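You operate a simulated robot arm through the tools that you are given. There is no shell and no other tool.

You are at the controls of a simulated robot arm. One attempt, no reset.

TASK
Roll the foil flat on the foiled plate, then box the plate.
Fine: roll it in the nest of the sealing mat, with the foil roller, till no crease shows; the roller goes back where it stood; the plate goes in the plate box. Set down upright: foil roller. What is to be rubbed or washed off counts as gone when no trace of it is left.
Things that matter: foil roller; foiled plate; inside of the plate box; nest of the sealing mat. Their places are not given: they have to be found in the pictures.

The check looks at the end state, three seconds after you hand in, the way a careful person would. Anything else that was tipped, shoved, dropped, spilled or broken makes it a failure.

THE ROBOT
A 7-joint arm with a three-finger gripper, fixed in place. Base frame: the origin is at the foot of the arm, x ahead of it, y to its left, z up; the work surface is at about z = 0.9. Readings come in m, rad, newtons and seconds.
Its first joint turns from -2.897 to 2.897 rad. Payload 2.69 kg.
The tool frame sits at the grasp point between the pads (the TCP): z along the fingers, y along the line on which they close. The tips reach 0.03 m beyond it. Largest opening 0.128 m; the body of the gripper starts 0.117 m behind the TCP.
Orientation is told as [roll, pitch, yaw] about the base's x, y, z axes, in that order, counted from this pose: with the fingers straight down and closing along the base's y, the tool's x points along the base's -x, its y along +y and its z along -z.

THE INTERFACE
- The arm moves only by the tool servo_tool. Its arguments are lists of equal length, an entry for each row: "linear": the shift along the tool's x, y, z in m, a list of three; "dr": the turn, a rotation vector about the tool's x, y, z in rad, a list of three; "claw": the opening, from 0 (shut) to 1 (fully open). In form: {"linear": [[x, y, z], ...], "dr": [[ax, ay, az], ...], "claw": [claw, ...]}. A call has 1 to 20 rows; each row is the pose to reach, as a shift and turn from the pose commanded when the call began, along the tool's axes at that moment. Each row takes 0.2 s and may step no farther than 0.05 m and 0.15 rad from the row before; otherwise, or with a gripper value out of range, the whole call is refused. Where a pose cannot be reached the arm comes as near as it can. A force on the tool above 40 N (or 10 N above the force at the start of the call, whichever is more), or a blocked arm, ends the call early, and 0.2 s more pass. Each finger halts on what it meets, pressing with about 41 N; the grip force reading is that of the motor and also rises with nothing between the fingers. The clock runs only during rows and for 0.2 s after the last one: add rows that repeat a pose to give the fingers time. It gives the time, the measured TCP pose, the force on the tool (base axes), the opening and the grip force at its end, in the units of the frame above (readings bear some noise), with the torque about the TCP (base axes, N m) and any sound that the robot's microphone picked up.
- Cameras (640 x 400 px; columns grow to the right, rows downward): "scene" is fixed at [0.0371, -0.4887, 1.6825]; the picture's right is [0.48, -0.88, 0.00], its down [-0.55, -0.30, -0.78] and it looks along [0.68, 0.38, -0.62] (base axes); focal length 373 px, centre (320, 200). "wrist" rides on the gripper at [0.058, 0.054, -0.131] in the tool frame; the picture's right is [-0.68, 0.74, 0.00], its down [-0.62, -0.57, -0.55] and it looks along [-0.40, -0.37, 0.84] (tool axes); focal length 234 px, centre (320, 200).
- capture(camera): a new picture of that camera. No time passes.
- slide_trunk(by): slides the trunk up (or, below 0, down) by that many m; the arm rides with it, the base frame stays. It gives what a move gives, with no picture.
- point_at(camera, pixels): there is no depth. For up to 12 entries [column, row, z] of the newest picture of that camera ("zoom" is the newest enlarged one), the place [x, y] in the base frame at which the ray of that pixel passes the height z, good to about 0.002 m, but the place of the scene camera against the robot may be out by one fixed shift of up to 0.025 m in any direction. No time passes.
- enlarge(camera, box): a new picture of the part [left, top, right, bottom] of that camera's present view, enlarged. No time passes.
- hand_in(): hands the job in; it is judged then, once.

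Open the gripper and draw the arm clear of the work before you hand the job in, unless the task says otherwise.

The tools are called after ">>>" as name(argument=value, ...) on one line, values as JSON. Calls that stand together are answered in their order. servo_tool: Moves the arm, as the interface text tells. Its arguments: {"type":"object","properties":{"linear":{"type":"array","items":{"type":"array","items":{"type":"number"}}},"dr":{"type":"array","items":{"type":"array","items":{"type":"number"}}},"claw":{"type":"array","items":{"type":"number"}}},"required":["linear","dr","claw"]} The other tools are called the same way: slide_trunk (by) slides the trunk up or down; capture (camera) takes a picture; point_at (camera, pixels) gives the place at which the rays of pixels pass given heights; enlarge (camera, box) takes an enlarged picture of a part of a camera's view; hand_in () hands the job in.

At the start:

```text
t: 0.0
ee_pos: [0.698, -0.0245, 1.2286]
tcp_rot: [0.001, 0.0, -0.002]
wrist_force: [-0.1, 0.0, 0.2]
torque: [-0.01, 0.01, 0.0]
grip_width: 0.1281
gripper_force: 0.1
trunk travel left (down, up): [-0.15, 0.2]
```

scene: 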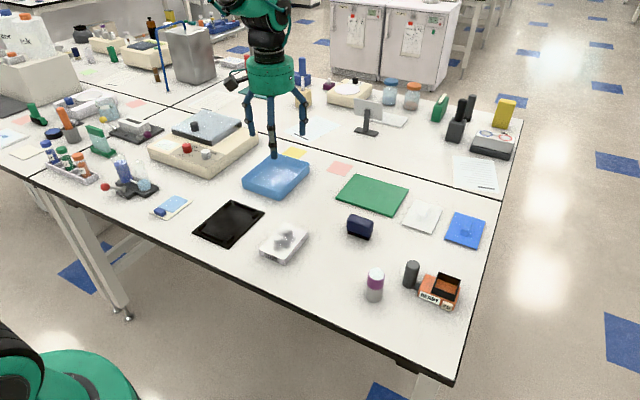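
wrist: 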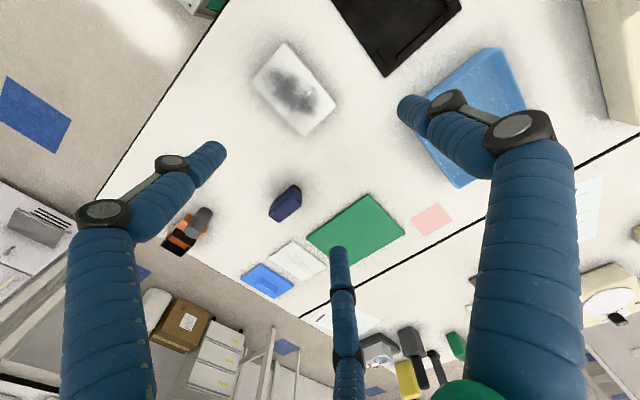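

The scene picture shows a black sheet near (229,223), a foil-topped plate near (285,242), a dark roller-like thing near (360,227), and a blue tray near (276,175). I take enlarged views to identify them.

>>> enlarge(camera="scene", box=[180, 180, 340, 280])

>>> enlarge(camera="scene", box=[330, 180, 490, 280])

>>> enlarge(camera="scene", box=[340, 220, 500, 320])

>>> enlarge(camera="scene", box=[20, 100, 180, 200])

>>> enlarge(camera="scene", box=[140, 100, 380, 250])

>>> enlarge(camera="wrist", box=[160, 0, 480, 200])

```text
4.00 times, centred on (260, 230) of scene
```

zoom: 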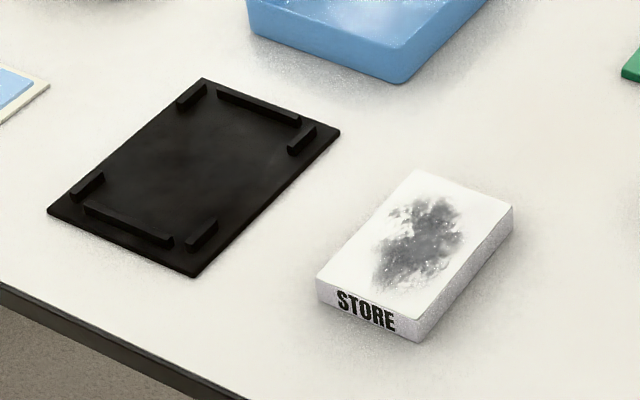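

```text
4.00 times, centred on (410, 230) of scene
```

zoom: 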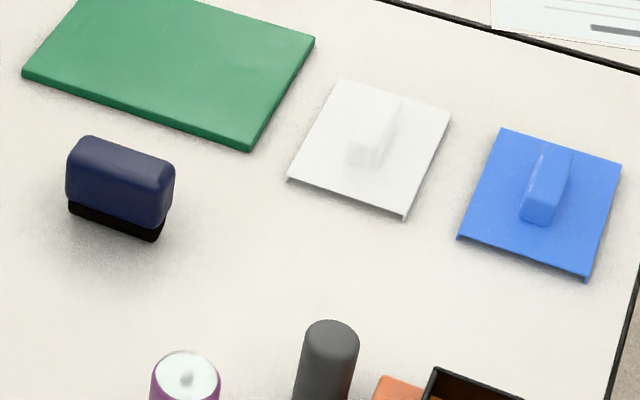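

```text
4.00 times, centred on (420, 270) of scene
```

zoom: 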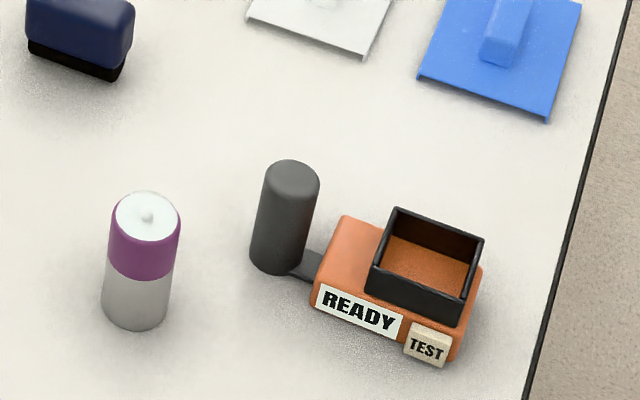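

```text
4.00 times, centred on (100, 150) of scene
```

zoom: 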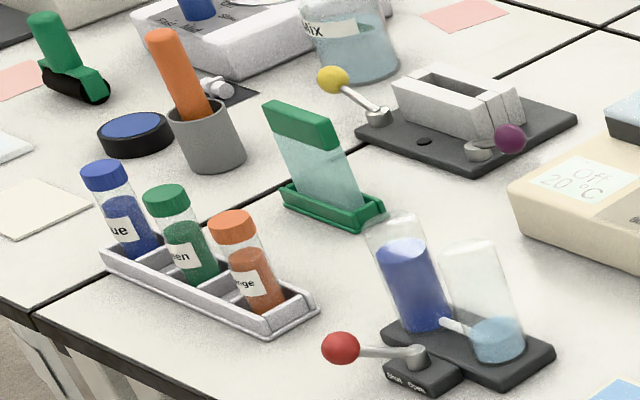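

```text
2.67 times, centred on (260, 175) of scene
```

zoom: 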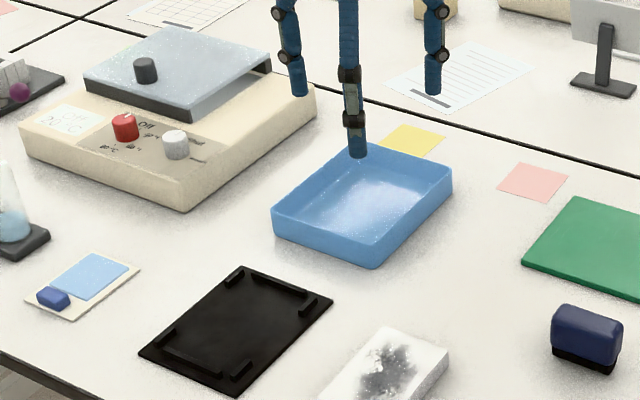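

```text
2.00 times, centred on (320, 100) of wrist
```

zoom: 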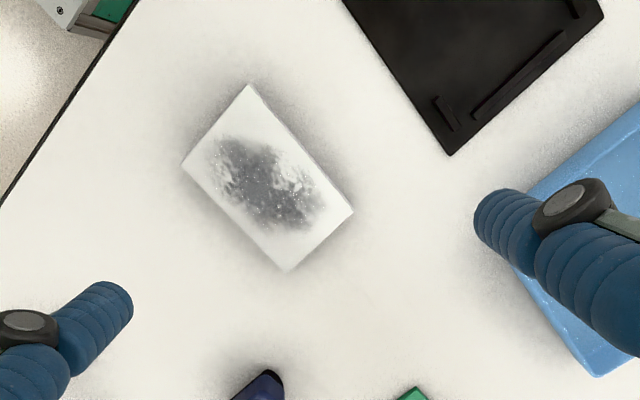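

The black mat with ribs at (229,223) looks like the sealing mat, the "STORE" block with creases at (285,242) the foiled plate, and the blue tray at (276,175) maybe the plate box. I enlarge candidates for the roller: the navy block (360,227), the green handle (38,113), and the orange handle (67,120).

>>> enlarge(camera="scene", box=[20, 95, 84, 135])

>>> enlarge(camera="scene", box=[328, 205, 392, 245])

>>> enlarge(camera="scene", box=[400, 80, 528, 160])

>>> enlarge(camera="scene", box=[0, 0, 240, 150])

>>> enlarge(camera="scene", box=[280, 60, 440, 160])

>>> enlarge(camera="wrist", box=[140, 160, 340, 285])

```text
10.00 times, centred on (52, 115) of scene
```

zoom: 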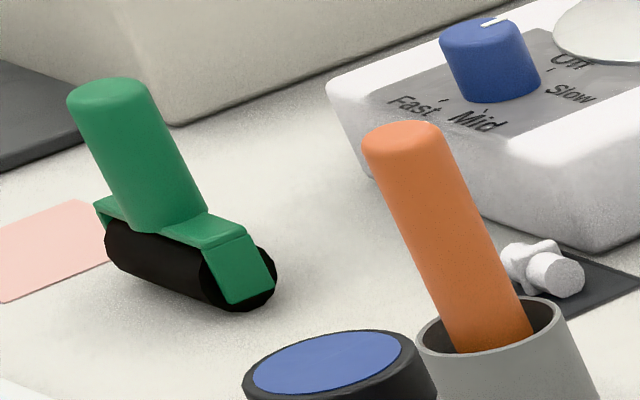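

```text
10.00 times, centred on (360, 225) of scene
```

zoom: 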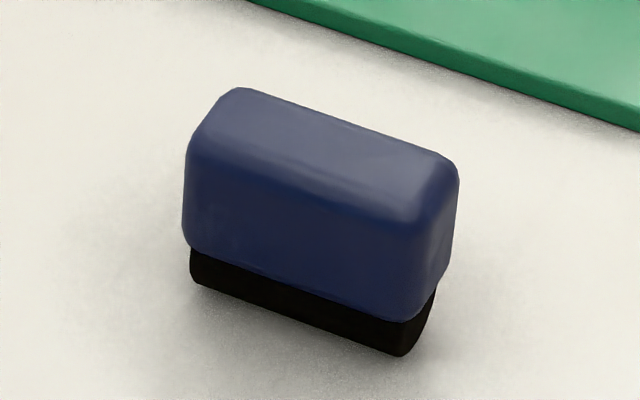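

```text
5.00 times, centred on (464, 120) of scene
```

zoom: 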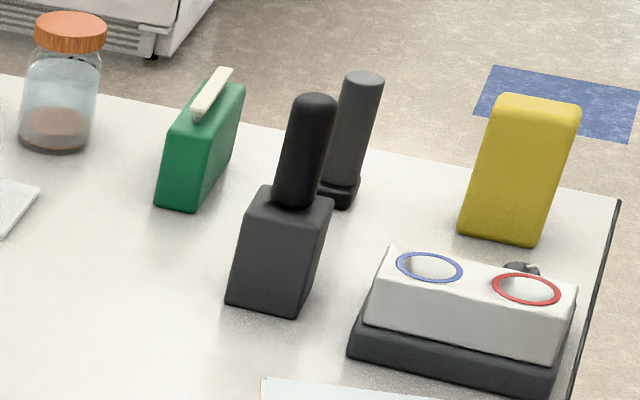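

```text
2.67 times, centred on (120, 75) of scene
```

zoom: 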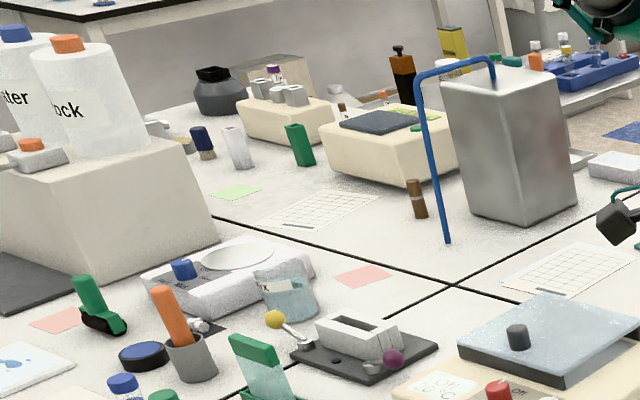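

```text
4.00 times, centred on (360, 110) of scene
```

zoom: 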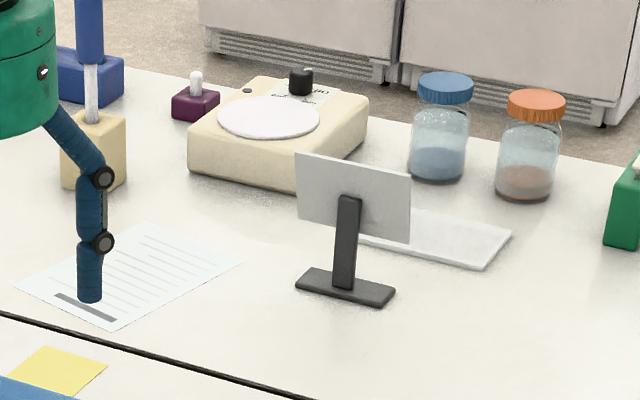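

```text
3.20 times, centred on (240, 222) of wrist
```

zoom: 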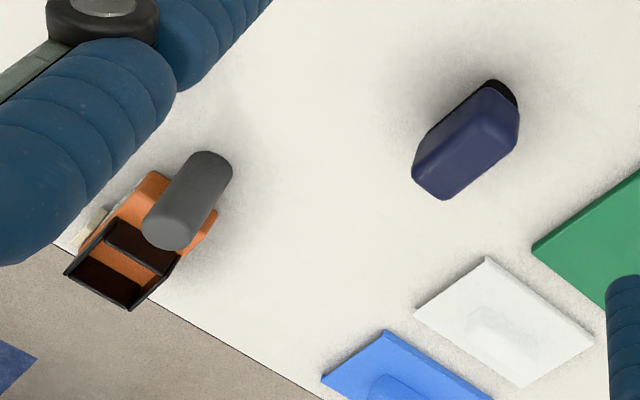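

The green-handled tool with a black cylinder at (38,113) is clearly a roller; the navy block (360,227) looks like an eraser. I measure positions of the main things.

>>> point_at(camera="scene", pixels=[[45, 122, 0.9], [31, 105, 0.97], [229, 223, 0.9], [285, 242, 0.92], [276, 175, 0.9], [360, 232, 0.9], [192, 222, 0.9], [231, 200, 0.9], [265, 213, 0.9], [228, 249, 0.9]])

>>> point_at(camera="wrist", pixels=[[295, 88, 0.93], [251, 82, 0.93], [284, 42, 0.93], [336, 106, 0.93], [304, 135, 0.93], [285, 205, 0.94], [386, 76, 0.9]])

```text
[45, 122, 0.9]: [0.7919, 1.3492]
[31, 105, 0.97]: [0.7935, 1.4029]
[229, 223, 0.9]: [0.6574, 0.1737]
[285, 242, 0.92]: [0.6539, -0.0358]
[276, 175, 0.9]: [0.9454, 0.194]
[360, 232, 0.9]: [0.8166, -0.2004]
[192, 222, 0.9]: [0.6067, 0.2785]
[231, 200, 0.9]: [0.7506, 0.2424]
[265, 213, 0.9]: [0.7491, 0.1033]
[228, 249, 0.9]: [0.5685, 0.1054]
```

```text
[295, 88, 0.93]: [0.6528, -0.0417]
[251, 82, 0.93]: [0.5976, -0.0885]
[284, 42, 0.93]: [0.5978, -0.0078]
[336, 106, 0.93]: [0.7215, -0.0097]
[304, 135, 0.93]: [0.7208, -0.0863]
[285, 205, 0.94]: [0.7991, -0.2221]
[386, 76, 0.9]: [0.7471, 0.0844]
```

The green roller is about 1.56 m away, beyond reach, so the navy block with a black curved underside at about (0.81,-0.21) is probably the reachable foil roller. I move the wrist camera over it for a closer look.

>>> servo_tool(linear=[[-0.005, -0.025, 0.035], [-0.01, -0.05, 0.07], [-0.015, -0.075, 0.1], [-0.02, -0.1, 0.13], [-0.02, -0.1, 0.13]], dr=[[0, 0, 0], [0, 0, 0], [0, 0, 0], [0, 0, 0], [0, 0, 0]], claw=[1, 1, 1, 1, 1])

>>> capture(camera="wrist")

>>> enlarge(camera="wrist", box=[220, 120, 420, 245])

```text
t: 1.2
ee_pos: [0.7187, -0.1247, 1.0973]
tcp_rot: [0.0, 0.002, -0.001]
wrist_force: [0.4, -0.6, -0.6]
torque: [0.04, 0.05, 0.0]
grip_width: 0.1281
gripper_force: 0.2
trunk travel left (down, up): [-0.15, 0.2]
```

```text
taken
```

wrist: 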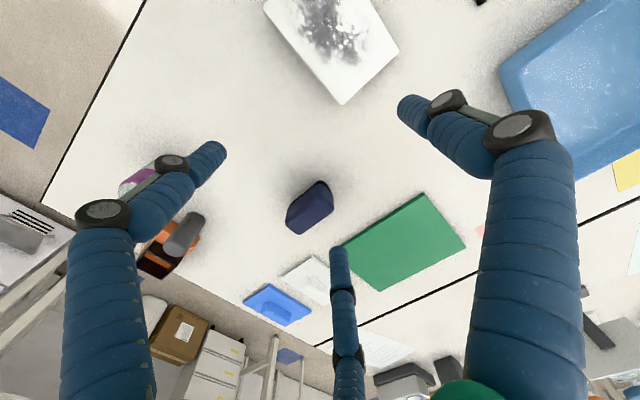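

```text
3.20 times, centred on (320, 182) of wrist
```

zoom: 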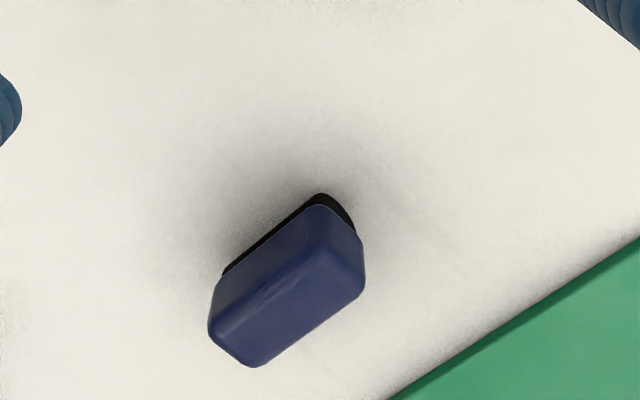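

The roller block is at (310,208) in the wrist view, with a black curved underside. I measure its corners at candidate heights, and get the plate's and tray's corners too.

>>> point_at(camera="zoom", pixels=[[313, 207, 0.95], [362, 245, 0.95], [364, 288, 0.95], [255, 366, 0.95], [210, 325, 0.95], [222, 283, 0.95], [222, 275, 0.9], [320, 195, 0.9], [356, 228, 0.9]])

>>> enlarge(camera="wrist", box=[240, 150, 368, 230])

>>> enlarge(camera="scene", box=[340, 210, 380, 240])

>>> enlarge(camera="scene", box=[220, 140, 330, 210])

```text
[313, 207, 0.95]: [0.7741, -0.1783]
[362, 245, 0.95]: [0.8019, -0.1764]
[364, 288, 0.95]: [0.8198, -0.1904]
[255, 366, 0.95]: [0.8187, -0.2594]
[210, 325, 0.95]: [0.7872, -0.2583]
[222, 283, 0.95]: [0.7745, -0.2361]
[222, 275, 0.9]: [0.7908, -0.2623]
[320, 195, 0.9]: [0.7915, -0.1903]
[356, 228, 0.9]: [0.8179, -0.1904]
```

```text
5.00 times, centred on (304, 190) of wrist
```

zoom: 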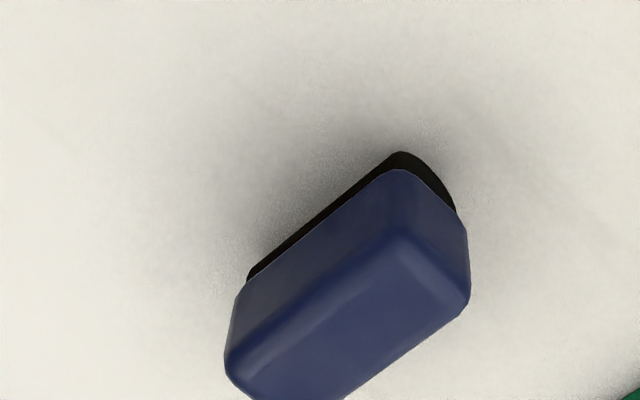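

```text
13.33 times, centred on (360, 225) of scene
```

zoom: 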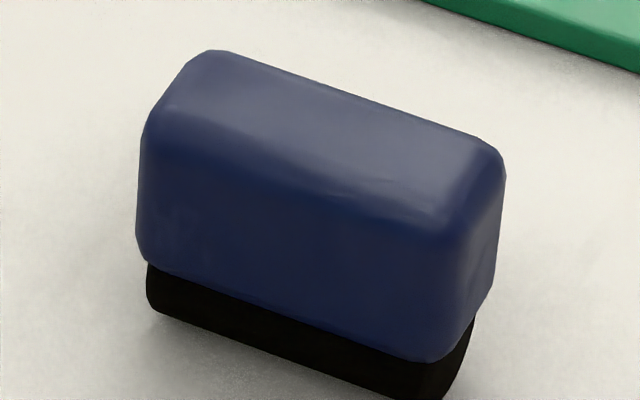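

```text
5.71 times, centred on (275, 175) of scene
```

zoom: 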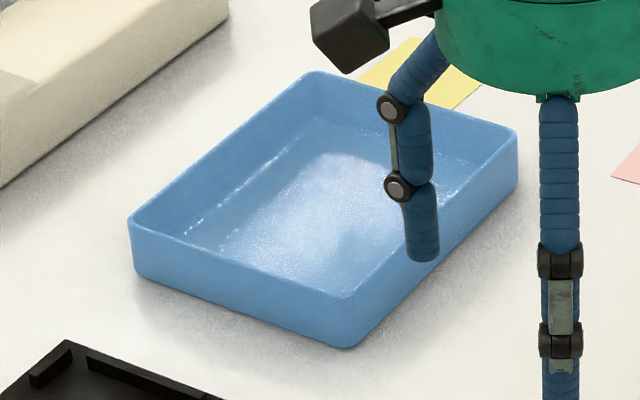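

I check the remaining candidates: the card with a blue thing at (170,207), and the grey cylinder and the paddles near (411,273) and (465,230).

>>> enlarge(camera="scene", box=[140, 185, 204, 225])

>>> enlarge(camera="scene", box=[395, 250, 475, 310])

>>> enlarge(camera="scene", box=[395, 195, 491, 255])

>>> enlarge(camera="wrist", box=[90, 130, 250, 330])

>>> enlarge(camera="scene", box=[245, 215, 325, 270])

```text
10.00 times, centred on (172, 205) of scene
```

zoom: 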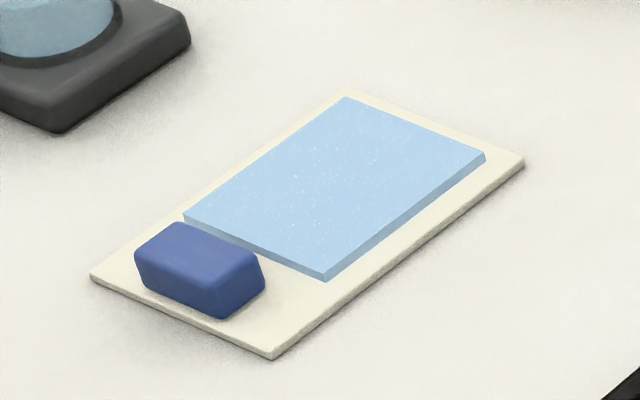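

```text
6.67 times, centred on (435, 280) of scene
```

zoom: 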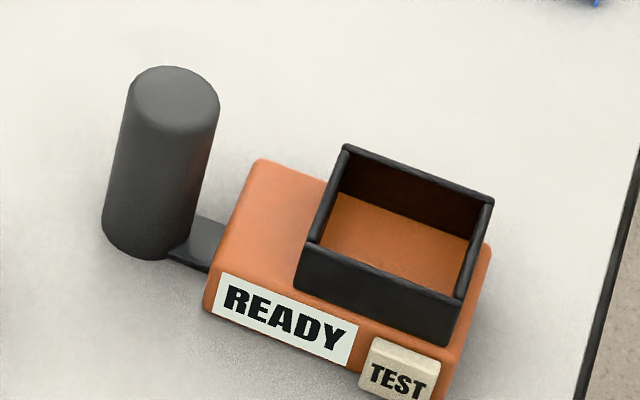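

```text
6.67 times, centred on (443, 225) of scene
```

zoom: 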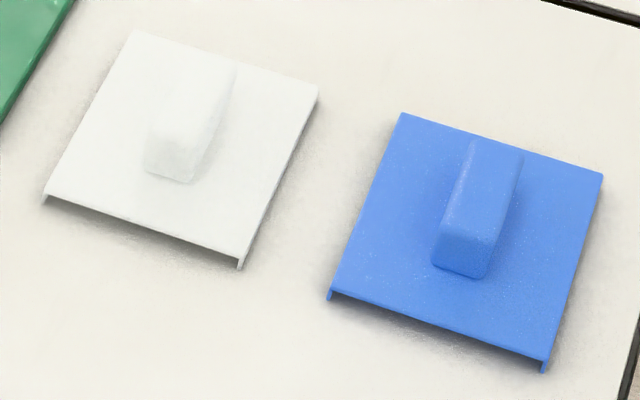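

```text
2.00 times, centred on (170, 230) of wrist
```

zoom: 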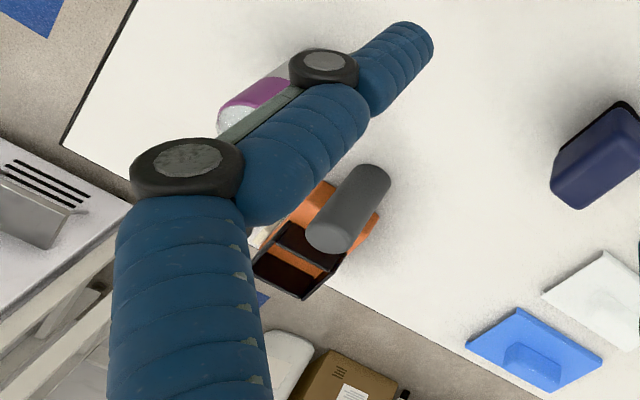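

```text
7.27 times, centred on (285, 242) of scene
```

zoom: 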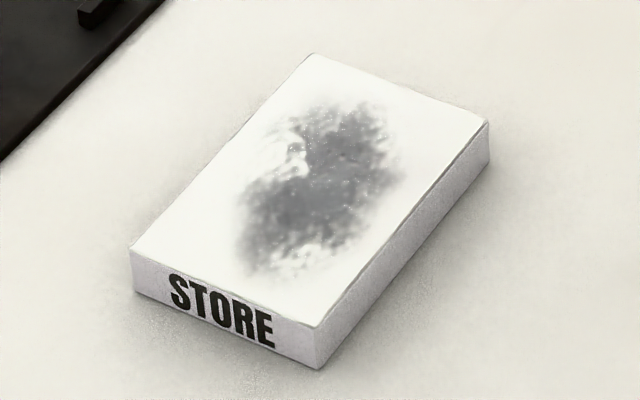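

The navy block is the only reachable roller, the blue tray is the box. Next I move the wrist camera over the sealing mat to measure the nest.

>>> servo_tool(linear=[[0.017, 0.0425, 0], [0.034, 0.085, 0], [0.051, 0.1275, 0], [0.068, 0.17, 0], [0.085, 0.2125, 0], [0.102, 0.255, 0], [0.119, 0.2975, 0], [0.136, 0.34, 0], [0.152, 0.382, 0], [0.152, 0.382, 0]], dr=[[0, 0, 0], [0, 0, 0], [0, 0, 0], [0, 0, 0], [0, 0, 0], [0, 0, 0], [0, 0, 0], [0, 0, 0], [0, 0, 0], [0, 0, 0]], claw=[1, 1, 1, 1, 1, 1, 1, 1, 1, 1])

>>> capture(camera="wrist")

>>> enlarge(camera="wrist", box=[200, 90, 440, 240])

```text
t: 3.4
ee_pos: [0.5705, 0.255, 1.1002]
tcp_rot: [0.001, -0.001, 0.0]
wrist_force: [0.0, 0.3, 1.1]
torque: [-0.03, -0.05, -0.04]
grip_width: 0.1281
gripper_force: 0.0
trunk travel left (down, up): [-0.15, 0.2]
```

```text
taken
```

wrist: 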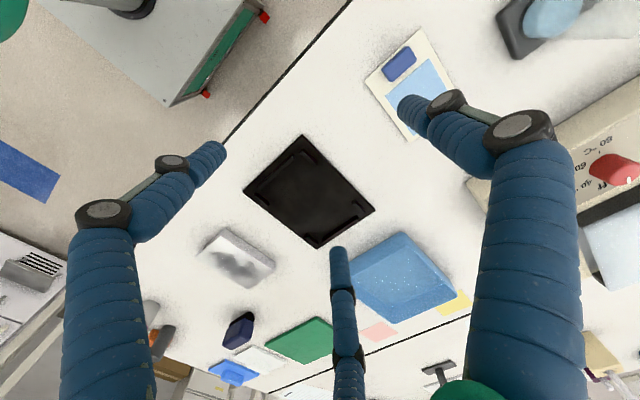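

```text
2.67 times, centred on (320, 165) of wrist
```

zoom: 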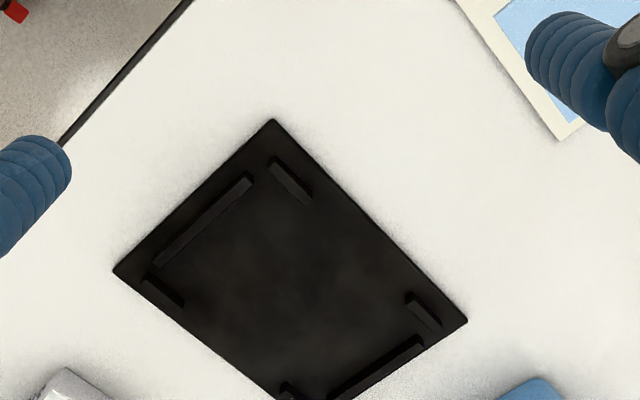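

The mat is at (308,190) in the wrist picture. I enlarge it to measure the nest ribs.

>>> enlarge(camera="wrist", box=[230, 130, 390, 255])

```text
3.20 times, centred on (310, 192) of wrist
```

zoom: 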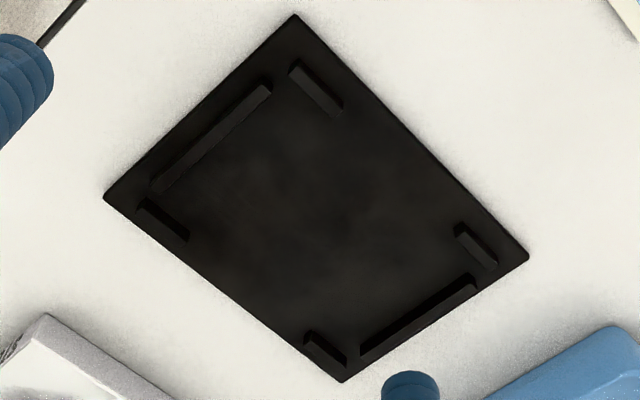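

I compute base coordinates for the mat corners and rib ends at plausible heights.

>>> point_at(camera="zoom", pixels=[[295, 15, 0.903], [528, 258, 0.903], [345, 382, 0.903], [104, 197, 0.903], [270, 95, 0.91], [158, 192, 0.91], [288, 72, 0.91], [333, 116, 0.91], [147, 200, 0.905], [188, 240, 0.905], [472, 276, 0.91], [360, 352, 0.905]])

>>> point_at(camera="zoom", pixels=[[455, 232, 0.91], [488, 267, 0.91], [310, 332, 0.91], [346, 360, 0.91], [139, 202, 0.91], [143, 199, 0.91], [190, 235, 0.91], [475, 282, 0.905], [362, 345, 0.905]])

>>> enlarge(camera="wrist", box=[240, 130, 320, 192])

>>> enlarge(camera="wrist", box=[300, 185, 380, 250])

```text
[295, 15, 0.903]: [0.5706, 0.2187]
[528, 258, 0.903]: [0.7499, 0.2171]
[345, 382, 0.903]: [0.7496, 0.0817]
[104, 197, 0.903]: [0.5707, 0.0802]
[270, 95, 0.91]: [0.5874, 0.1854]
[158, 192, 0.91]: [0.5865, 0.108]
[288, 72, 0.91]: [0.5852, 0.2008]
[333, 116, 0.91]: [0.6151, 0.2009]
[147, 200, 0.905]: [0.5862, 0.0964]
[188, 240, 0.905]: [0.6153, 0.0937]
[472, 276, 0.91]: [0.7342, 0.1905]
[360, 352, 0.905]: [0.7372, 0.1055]
```

```text
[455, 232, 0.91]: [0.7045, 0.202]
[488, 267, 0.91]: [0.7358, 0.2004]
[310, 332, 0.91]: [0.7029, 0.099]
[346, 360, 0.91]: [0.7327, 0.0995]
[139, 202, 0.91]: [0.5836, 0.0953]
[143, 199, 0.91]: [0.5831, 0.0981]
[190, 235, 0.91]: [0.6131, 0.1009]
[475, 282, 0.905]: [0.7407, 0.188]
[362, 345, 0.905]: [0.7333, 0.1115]
```

```text
6.45 times, centred on (280, 161) of wrist
```

zoom: 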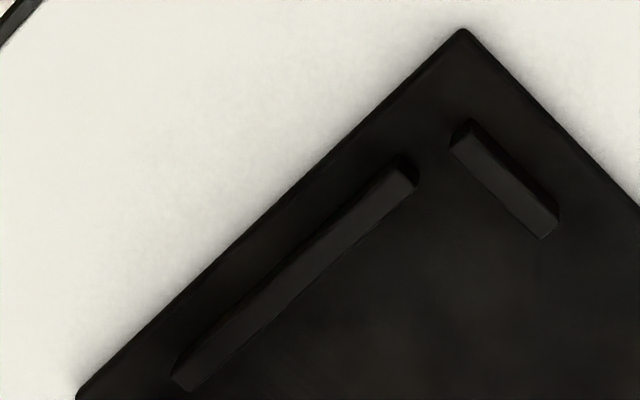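

```text
6.15 times, centred on (340, 218) of wrist
```

zoom: 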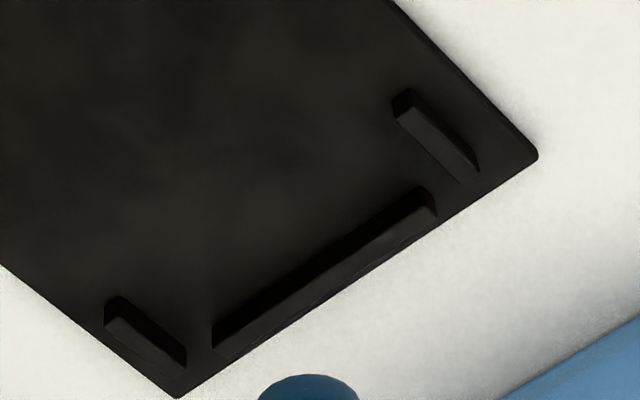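

I refine the nest's inner edges with the newest zoom picture.

>>> point_at(camera="zoom", pixels=[[213, 325, 0.904], [412, 188, 0.904], [215, 347, 0.912], [435, 208, 0.912], [395, 118, 0.912], [455, 178, 0.912], [125, 297, 0.904], [187, 347, 0.904], [108, 325, 0.912], [183, 366, 0.912], [538, 157, 0.903], [180, 398, 0.903]])

>>> enlarge(camera="wrist", box=[190, 215, 290, 300])

>>> enlarge(camera="wrist", box=[330, 210, 490, 340])

```text
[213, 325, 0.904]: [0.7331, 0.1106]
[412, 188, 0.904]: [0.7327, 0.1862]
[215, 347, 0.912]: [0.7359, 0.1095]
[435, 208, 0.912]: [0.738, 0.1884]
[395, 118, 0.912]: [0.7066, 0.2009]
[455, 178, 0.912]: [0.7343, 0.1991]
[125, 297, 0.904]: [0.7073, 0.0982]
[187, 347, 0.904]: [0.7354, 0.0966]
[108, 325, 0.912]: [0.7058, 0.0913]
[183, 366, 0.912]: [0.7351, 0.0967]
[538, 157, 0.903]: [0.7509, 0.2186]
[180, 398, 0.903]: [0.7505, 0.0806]
```

```text
4.71 times, centred on (240, 258) of wrist
```

zoom: 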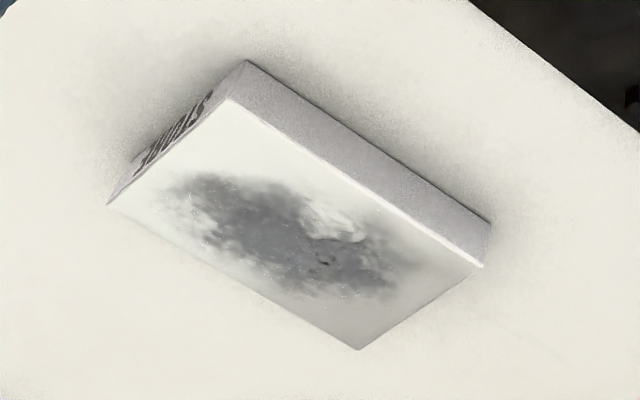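

```text
3.08 times, centred on (410, 275) of wrist
```

zoom: 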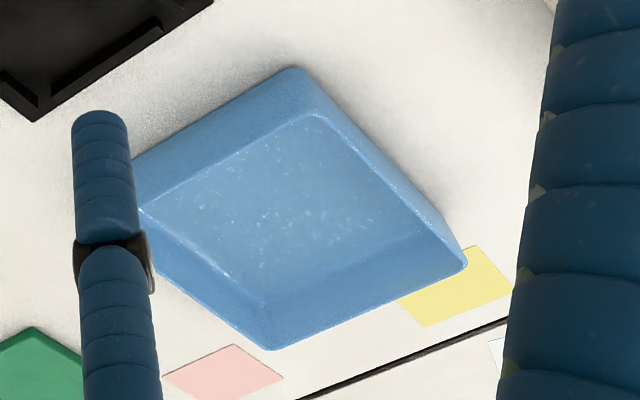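

I re-enlarge the plate to measure its footprint and height.

>>> enlarge(camera="wrist", box=[190, 215, 290, 300])

>>> point_at(camera="zoom", pixels=[[247, 60, 0.9], [490, 222, 0.9], [107, 205, 0.9], [232, 98, 0.92], [484, 265, 0.92], [358, 350, 0.92], [232, 98, 0.93], [484, 265, 0.93], [358, 350, 0.93], [109, 207, 0.93], [109, 207, 0.92]])

>>> enlarge(camera="wrist", box=[330, 210, 490, 340])

>>> point_at(camera="zoom", pixels=[[295, 67, 0.93], [466, 262, 0.93], [272, 350, 0.93], [318, 115, 0.905], [150, 207, 0.905], [268, 303, 0.905], [425, 232, 0.905], [295, 67, 0.94], [466, 262, 0.94], [272, 350, 0.94], [135, 160, 0.94]])

```text
4.71 times, centred on (240, 258) of wrist
```

zoom: 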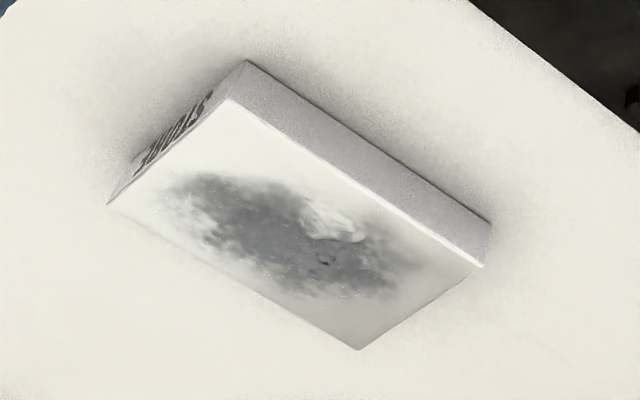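

```text
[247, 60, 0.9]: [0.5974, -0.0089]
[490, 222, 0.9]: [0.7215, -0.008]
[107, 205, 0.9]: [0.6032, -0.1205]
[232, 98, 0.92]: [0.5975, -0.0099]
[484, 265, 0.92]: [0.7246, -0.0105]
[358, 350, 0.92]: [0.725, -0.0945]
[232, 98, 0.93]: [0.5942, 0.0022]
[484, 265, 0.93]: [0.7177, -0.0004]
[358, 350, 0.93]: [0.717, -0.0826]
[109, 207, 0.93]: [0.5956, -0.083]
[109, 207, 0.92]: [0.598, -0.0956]
```

```text
3.08 times, centred on (410, 275) of wrist
```

zoom: 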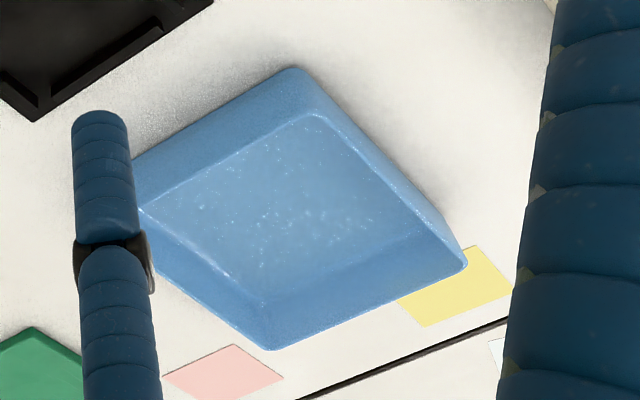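

```text
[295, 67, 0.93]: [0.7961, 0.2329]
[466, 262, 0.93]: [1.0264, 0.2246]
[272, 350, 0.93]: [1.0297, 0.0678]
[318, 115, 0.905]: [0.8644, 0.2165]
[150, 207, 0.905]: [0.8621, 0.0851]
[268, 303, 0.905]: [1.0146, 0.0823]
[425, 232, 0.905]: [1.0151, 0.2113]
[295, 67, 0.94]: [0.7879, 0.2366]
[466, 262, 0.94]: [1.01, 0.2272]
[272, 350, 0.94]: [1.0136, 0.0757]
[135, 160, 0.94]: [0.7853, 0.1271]
```

Plate: footprint about 0.127×0.085, centre ≈(0.6605,-0.0525), top z≈0.92; nest centre ≈(0.660,0.149), inner ≈0.146×0.102; box floor centre ≈(0.939,0.149). I move above the plate for a check before grasping.

>>> servo_tool(linear=[[-0.012, -0.042, 0.01], [-0.024, -0.084, 0.02], [-0.036, -0.126, 0.03], [-0.048, -0.168, 0.05], [-0.06, -0.21, 0.065], [-0.072, -0.252, 0.08], [-0.084, -0.29, 0.09], [-0.09, -0.3075, 0.1], [-0.09, -0.3075, 0.1]], dr=[[0, 0, 0], [0, 0, 0], [0, 0, 0], [0, 0, 0], [0, 0, 0], [0, 0, 0], [0, 0, 0], [0, 0, 0], [0, 0, 0]], claw=[1, 1, 1, 1, 1, 1, 1, 1, 1])

>>> capture(camera="wrist")

>>> capture(camera="scene")

```text
t: 5.4
ee_pos: [0.6525, -0.0501, 0.9974]
tcp_rot: [0.001, -0.001, 0.0]
wrist_force: [0.8, 0.0, -0.8]
torque: [0.04, 0.0, 0.02]
grip_width: 0.1282
gripper_force: 0.0
trunk travel left (down, up): [-0.15, 0.2]
```

```text
taken
```

wrist: 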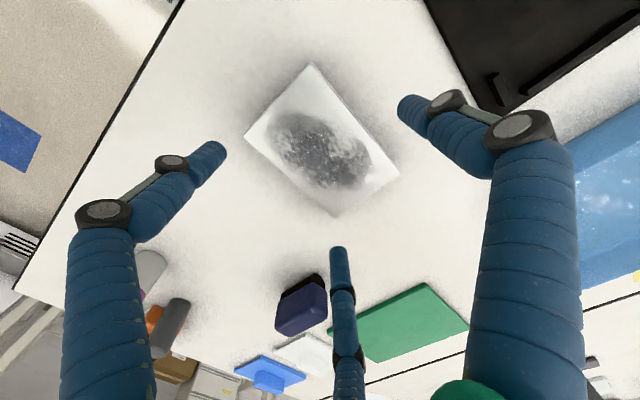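

```text
taken
```

scene: 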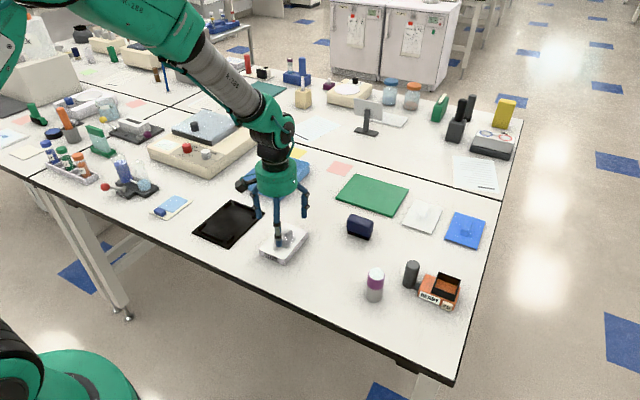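

The reading shows (0.6525,-0.0501,0.997) while I commanded about (0.656,-0.050,0.9986), so readings carry a few mm noise. I hold still for a re-reading and enlarge the plate at (322,140).

>>> servo_tool(linear=[[0, 0, 0]], dr=[[0, 0, 0]], claw=[1])

>>> enlarge(camera="wrist", box=[220, 50, 420, 225])

```text
t: 5.8
ee_pos: [0.6527, -0.0502, 0.9977]
tcp_rot: [0.0, 0.0, 0.002]
wrist_force: [-0.6, -0.3, -0.9]
torque: [0.02, 0.01, -0.02]
grip_width: 0.1281
gripper_force: 0.0
trunk travel left (down, up): [-0.15, 0.2]
```

```text
2.29 times, centred on (320, 138) of wrist
```

zoom: 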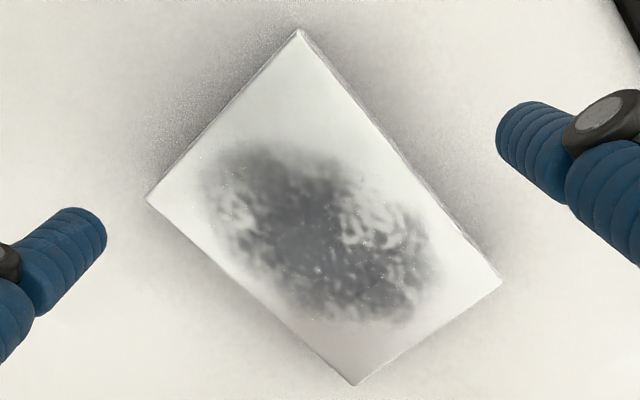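

The readings are repeatable, so the arm just settles a few mm off the command. I measure plate corners from this close view.

>>> point_at(camera="zoom", pixels=[[298, 30, 0.9205], [500, 283, 0.9205], [353, 386, 0.9205], [147, 200, 0.9205], [205, 175, 0.9205], [240, 150, 0.9205], [440, 260, 0.9205], [375, 325, 0.9205], [300, 310, 0.9205], [210, 215, 0.9205], [340, 155, 0.9205]])

```text
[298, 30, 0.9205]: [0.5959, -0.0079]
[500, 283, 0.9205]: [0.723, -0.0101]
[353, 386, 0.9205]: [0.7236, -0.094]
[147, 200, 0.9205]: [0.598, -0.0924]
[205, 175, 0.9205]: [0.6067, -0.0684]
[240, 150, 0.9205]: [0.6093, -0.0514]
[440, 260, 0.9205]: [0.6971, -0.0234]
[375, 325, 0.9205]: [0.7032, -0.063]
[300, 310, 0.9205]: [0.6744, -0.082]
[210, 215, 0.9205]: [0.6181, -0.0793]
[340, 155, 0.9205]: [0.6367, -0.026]
```

Plate centre is (0.660,-0.051), nearly square to the axes. I shift by +7.5 mm in x and descend in steps to TCP z≈0.936.

>>> servo_tool(linear=[[-0.0075, -0.001, 0], [-0.0075, -0.001, 0.02], [-0.0075, -0.001, 0.04], [-0.0075, -0.001, 0.052], [-0.0075, -0.001, 0.06], [-0.0075, -0.001, 0.06]], dr=[[0, 0, 0], [0, 0, 0], [0, 0, 0], [0, 0, 0], [0, 0, 0], [0, 0, 0]], claw=[1, 1, 1, 1, 1, 1])

>>> capture(camera="wrist")

>>> enlarge(camera="scene", box=[225, 190, 345, 275])

```text
t: 7.2
ee_pos: [0.6621, -0.0516, 0.9399]
tcp_rot: [0.0, -0.002, 0.0]
wrist_force: [-1.5, -1.6, 14.5]
torque: [-0.54, 0.6, -0.04]
grip_width: 0.1283
gripper_force: 0.1
trunk travel left (down, up): [-0.15, 0.2]
```

```text
taken
```

wrist: 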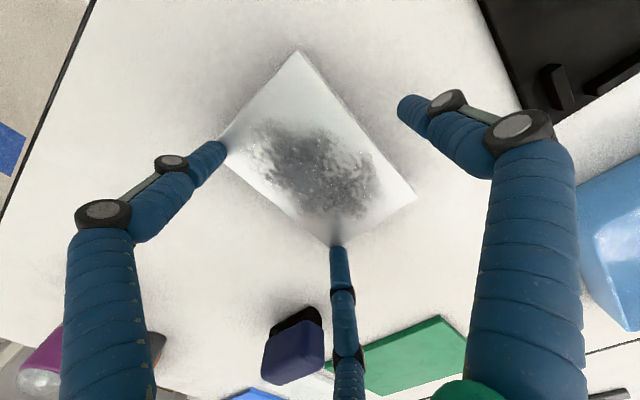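

```text
4.71 times, centred on (285, 232) of scene
```

zoom: 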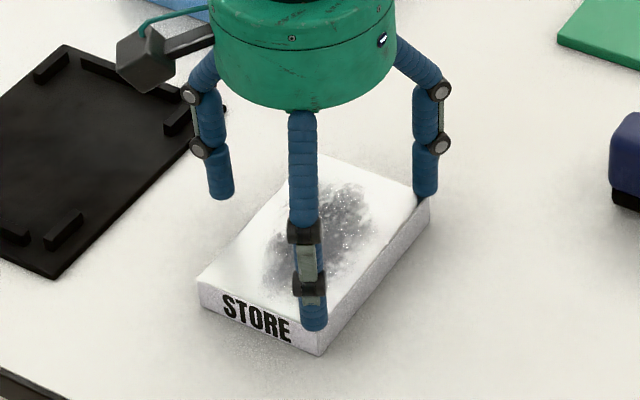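

The wrist force jumped to 14.5 N upward with a torque pointing at the plate's near corner: the hand really has three fingers, as seen in the picture (tips at (215,150), (338,250), (405,105)), and one rests on the plate. I lift straight up at once.

>>> servo_tool(linear=[[0, 0, -0.02], [0, 0, -0.05], [0, 0, -0.09], [0, 0, -0.12], [0, 0, -0.12]], dr=[[0, 0, 0], [0, 0, 0], [0, 0, 0], [0, 0, 0], [0, 0, 0]], claw=[1, 1, 1, 1, 1])

>>> capture(camera="wrist")

>>> enlarge(camera="scene", box=[225, 190, 345, 275])

```text
t: 8.4
ee_pos: [0.662, -0.05, 1.06]
tcp_rot: [0.002, -0.001, 0.0]
wrist_force: [-0.9, 0.8, 0.8]
torque: [0.01, -0.03, 0.0]
grip_width: 0.1279
gripper_force: 0.1
trunk travel left (down, up): [-0.15, 0.2]
```

```text
taken
```

wrist: 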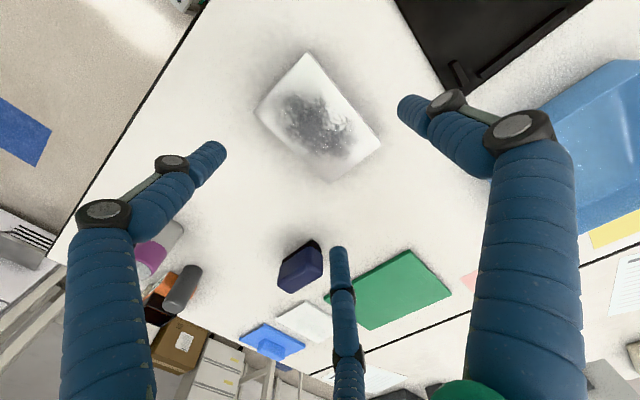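

```text
4.71 times, centred on (285, 232) of scene
```

zoom: 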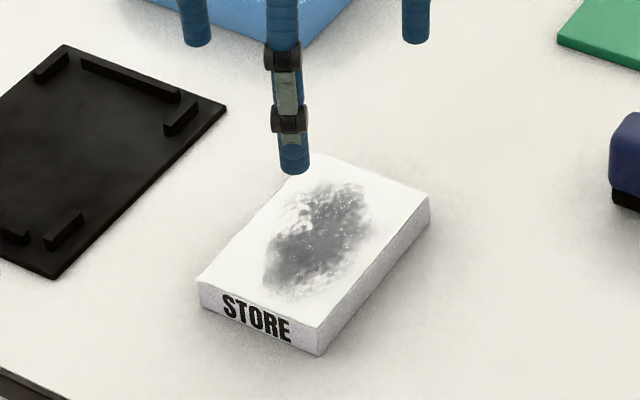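

The plate has not moved. At this safe height I half-close the hand to see how the three fingers travel.

>>> servo_tool(linear=[[0, 0, 0], [0, 0, 0], [0, 0, 0]], dr=[[0, 0, 0], [0, 0, 0], [0, 0, 0]], claw=[0.6, 0.6, 0.6])

>>> capture(camera="wrist")

>>> servo_tool(linear=[[0, 0, 0], [0, 0, 0], [0, 0, 0]], dr=[[0, 0, 0], [0, 0, 0], [0, 0, 0]], claw=[0.2, 0.2, 0.2])

>>> capture(camera="wrist")

>>> enlarge(camera="scene", box=[215, 130, 345, 230])

```text
t: 9.2
ee_pos: [0.6622, -0.0494, 1.0593]
tcp_rot: [-0.001, -0.002, -0.001]
wrist_force: [-0.5, -0.8, 0.5]
torque: [0.0, -0.02, -0.02]
grip_width: 0.0767
gripper_force: 0.0
trunk travel left (down, up): [-0.15, 0.2]
```

```text
taken
```

wrist: 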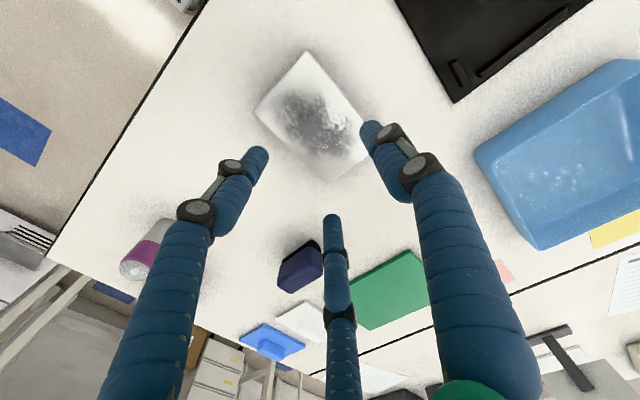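

```text
t: 10.0
ee_pos: [0.6616, -0.0494, 1.0601]
tcp_rot: [-0.001, 0.0, -0.001]
wrist_force: [-1.0, 0.1, -0.4]
torque: [0.02, -0.02, -0.02]
grip_width: 0.0256
gripper_force: 0.0
trunk travel left (down, up): [-0.15, 0.2]
```

```text
taken
```

wrist: 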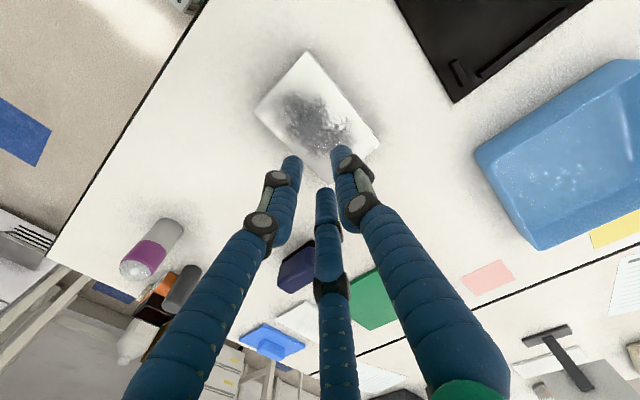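

```text
4.00 times, centred on (280, 180) of scene
```

zoom: 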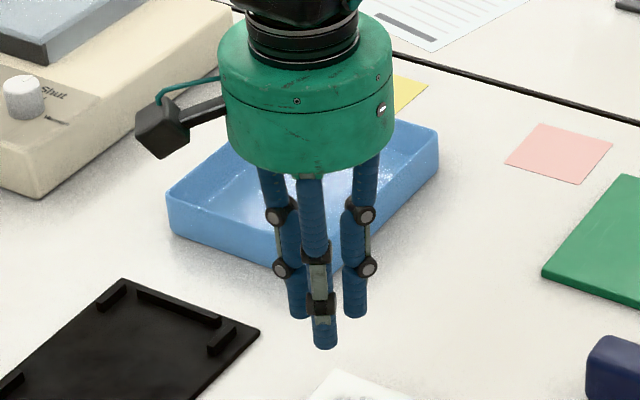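

The hand is a radial three-jaw: fingers at tool angles 90°, -30°, -150°, so I must plan grasps accordingly. I first calibrate the fingertip reach by a gentle touch on free table near (0.79,-0.05), beginning by moving over and down.

>>> servo_tool(linear=[[-0.045, 0, 0], [-0.09, 0, 0], [-0.128, 0, 0], [-0.128, 0, 0.04], [-0.128, 0, 0.08], [-0.128, 0, 0.11], [-0.128, 0, 0.12], [-0.128, 0, 0.12]], dr=[[0, 0, 0], [0, 0, 0], [0, 0, 0], [0, 0, 0], [0, 0, 0], [0, 0, 0], [0, 0, 0], [0, 0, 0]], claw=[0.2, 0.2, 0.2, 0.2, 0.2, 0.2, 0.2, 0.2])

>>> capture(camera="wrist")

>>> capture(camera="scene")

```text
t: 11.8
ee_pos: [0.7933, -0.0527, 0.9375]
tcp_rot: [0.0, 0.001, 0.001]
wrist_force: [0.8, -0.2, 0.7]
torque: [-0.01, 0.03, 0.03]
grip_width: 0.0255
gripper_force: 0.0
trunk travel left (down, up): [-0.15, 0.2]
```

```text
taken
```

wrist: 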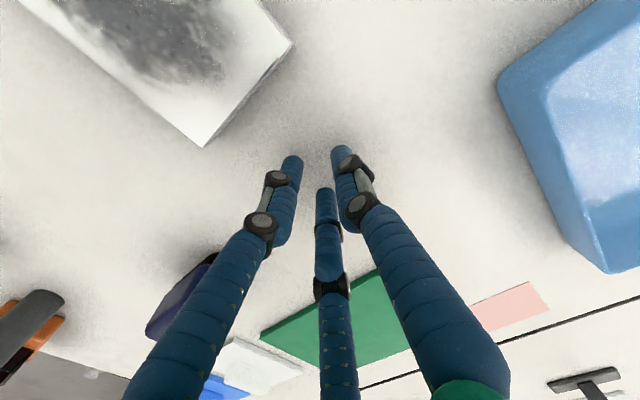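

```text
taken
```

scene: 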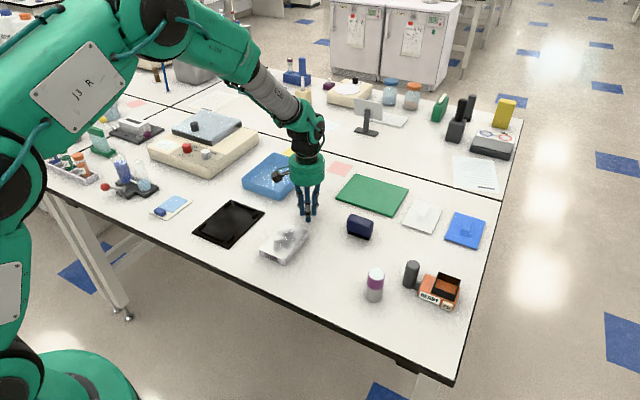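

No contact yet at TCP z 0.9375, so tips are above the table. I lower further by 7 mm in small steps.

>>> servo_tool(linear=[[0, 0, 0.003], [0, 0, 0.005], [0, 0, 0.007], [0, 0, 0.007]], dr=[[0, 0, 0], [0, 0, 0], [0, 0, 0], [0, 0, 0]], claw=[0.2, 0.2, 0.2, 0.2])

```text
t: 12.8
ee_pos: [0.7923, -0.0508, 0.9309]
tcp_rot: [-0.001, -0.002, 0.0]
wrist_force: [0.8, -0.4, 0.4]
torque: [0.01, 0.03, 0.0]
grip_width: 0.0259
gripper_force: 0.1
trunk travel left (down, up): [-0.15, 0.2]
```

Still no contact at z 0.931, so the tips reach about 0.03 or less. I lower another 5 mm in 1–2 mm steps.

>>> servo_tool(linear=[[0, 0, 0.0015], [0, 0, 0.003], [0, 0, 0.003]], dr=[[0, 0, 0], [0, 0, 0], [0, 0, 0]], claw=[0.2, 0.2, 0.2])

>>> servo_tool(linear=[[0, 0, 0.0015], [0, 0, 0.003], [0, 0, 0.003]], dr=[[0, 0, 0], [0, 0, 0], [0, 0, 0]], claw=[0.2, 0.2, 0.2])

```text
t: 13.6
ee_pos: [0.7923, -0.0506, 0.9289]
tcp_rot: [0.001, 0.0, 0.0]
wrist_force: [0.8, -2.2, 2.4]
torque: [-0.09, 0.08, 0.04]
grip_width: 0.0258
gripper_force: 0.6
trunk travel left (down, up): [-0.15, 0.2]
```

```text
t: 14.4
ee_pos: [0.7927, -0.0514, 0.9301]
tcp_rot: [0.0, -0.005, -0.001]
wrist_force: [0.8, -8.9, 30.0]
torque: [-0.37, 0.54, 0.31]
grip_width: 0.0257
gripper_force: 0.2
trunk travel left (down, up): [-0.15, 0.2]
```

Contact came at TCP z≈0.929, so with the fingers nearly closed the tips reach 0.03; but wide open they contacted the plate with TCP 0.94, so the fingers swing and the tips sit higher when open. I raise a little and check free space around for an open-hand touch test.

>>> servo_tool(linear=[[0, 0, -0.02], [0, 0, -0.05], [0, 0, -0.05]], dr=[[0, 0, 0], [0, 0, 0], [0, 0, 0]], claw=[0.2, 0.5, 1.0])

>>> point_at(camera="scene", pixels=[[336, 193, 0.905], [352, 176, 0.905], [408, 188, 0.905], [392, 215, 0.905], [348, 235, 0.9], [374, 300, 0.9], [411, 288, 0.9], [245, 280, 0.9], [281, 197, 0.9], [243, 189, 0.9]])

>>> capture(camera="wrist")

```text
t: 15.2
ee_pos: [0.7906, -0.0523, 0.976]
tcp_rot: [-0.001, 0.001, -0.001]
wrist_force: [-1.0, 0.1, 1.0]
torque: [-0.02, -0.01, -0.02]
grip_width: 0.1282
gripper_force: 0.0
trunk travel left (down, up): [-0.15, 0.2]
```

```text
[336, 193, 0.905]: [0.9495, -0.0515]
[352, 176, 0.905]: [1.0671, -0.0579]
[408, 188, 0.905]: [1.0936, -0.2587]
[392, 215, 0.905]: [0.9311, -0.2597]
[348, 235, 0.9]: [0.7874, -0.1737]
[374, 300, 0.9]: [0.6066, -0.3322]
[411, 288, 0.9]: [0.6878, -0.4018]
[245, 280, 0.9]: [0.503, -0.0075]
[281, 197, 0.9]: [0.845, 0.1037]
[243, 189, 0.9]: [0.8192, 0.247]
```

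```text
taken
```

wrist: 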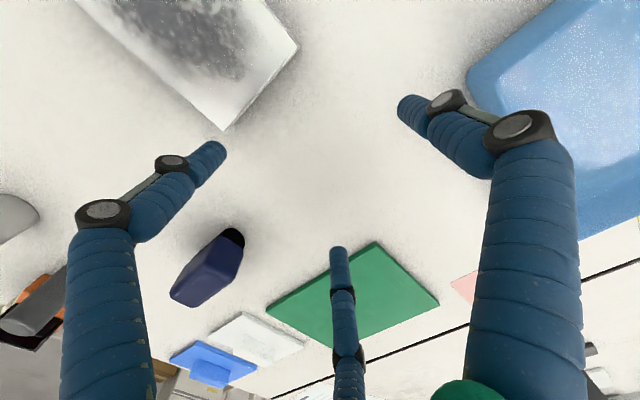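

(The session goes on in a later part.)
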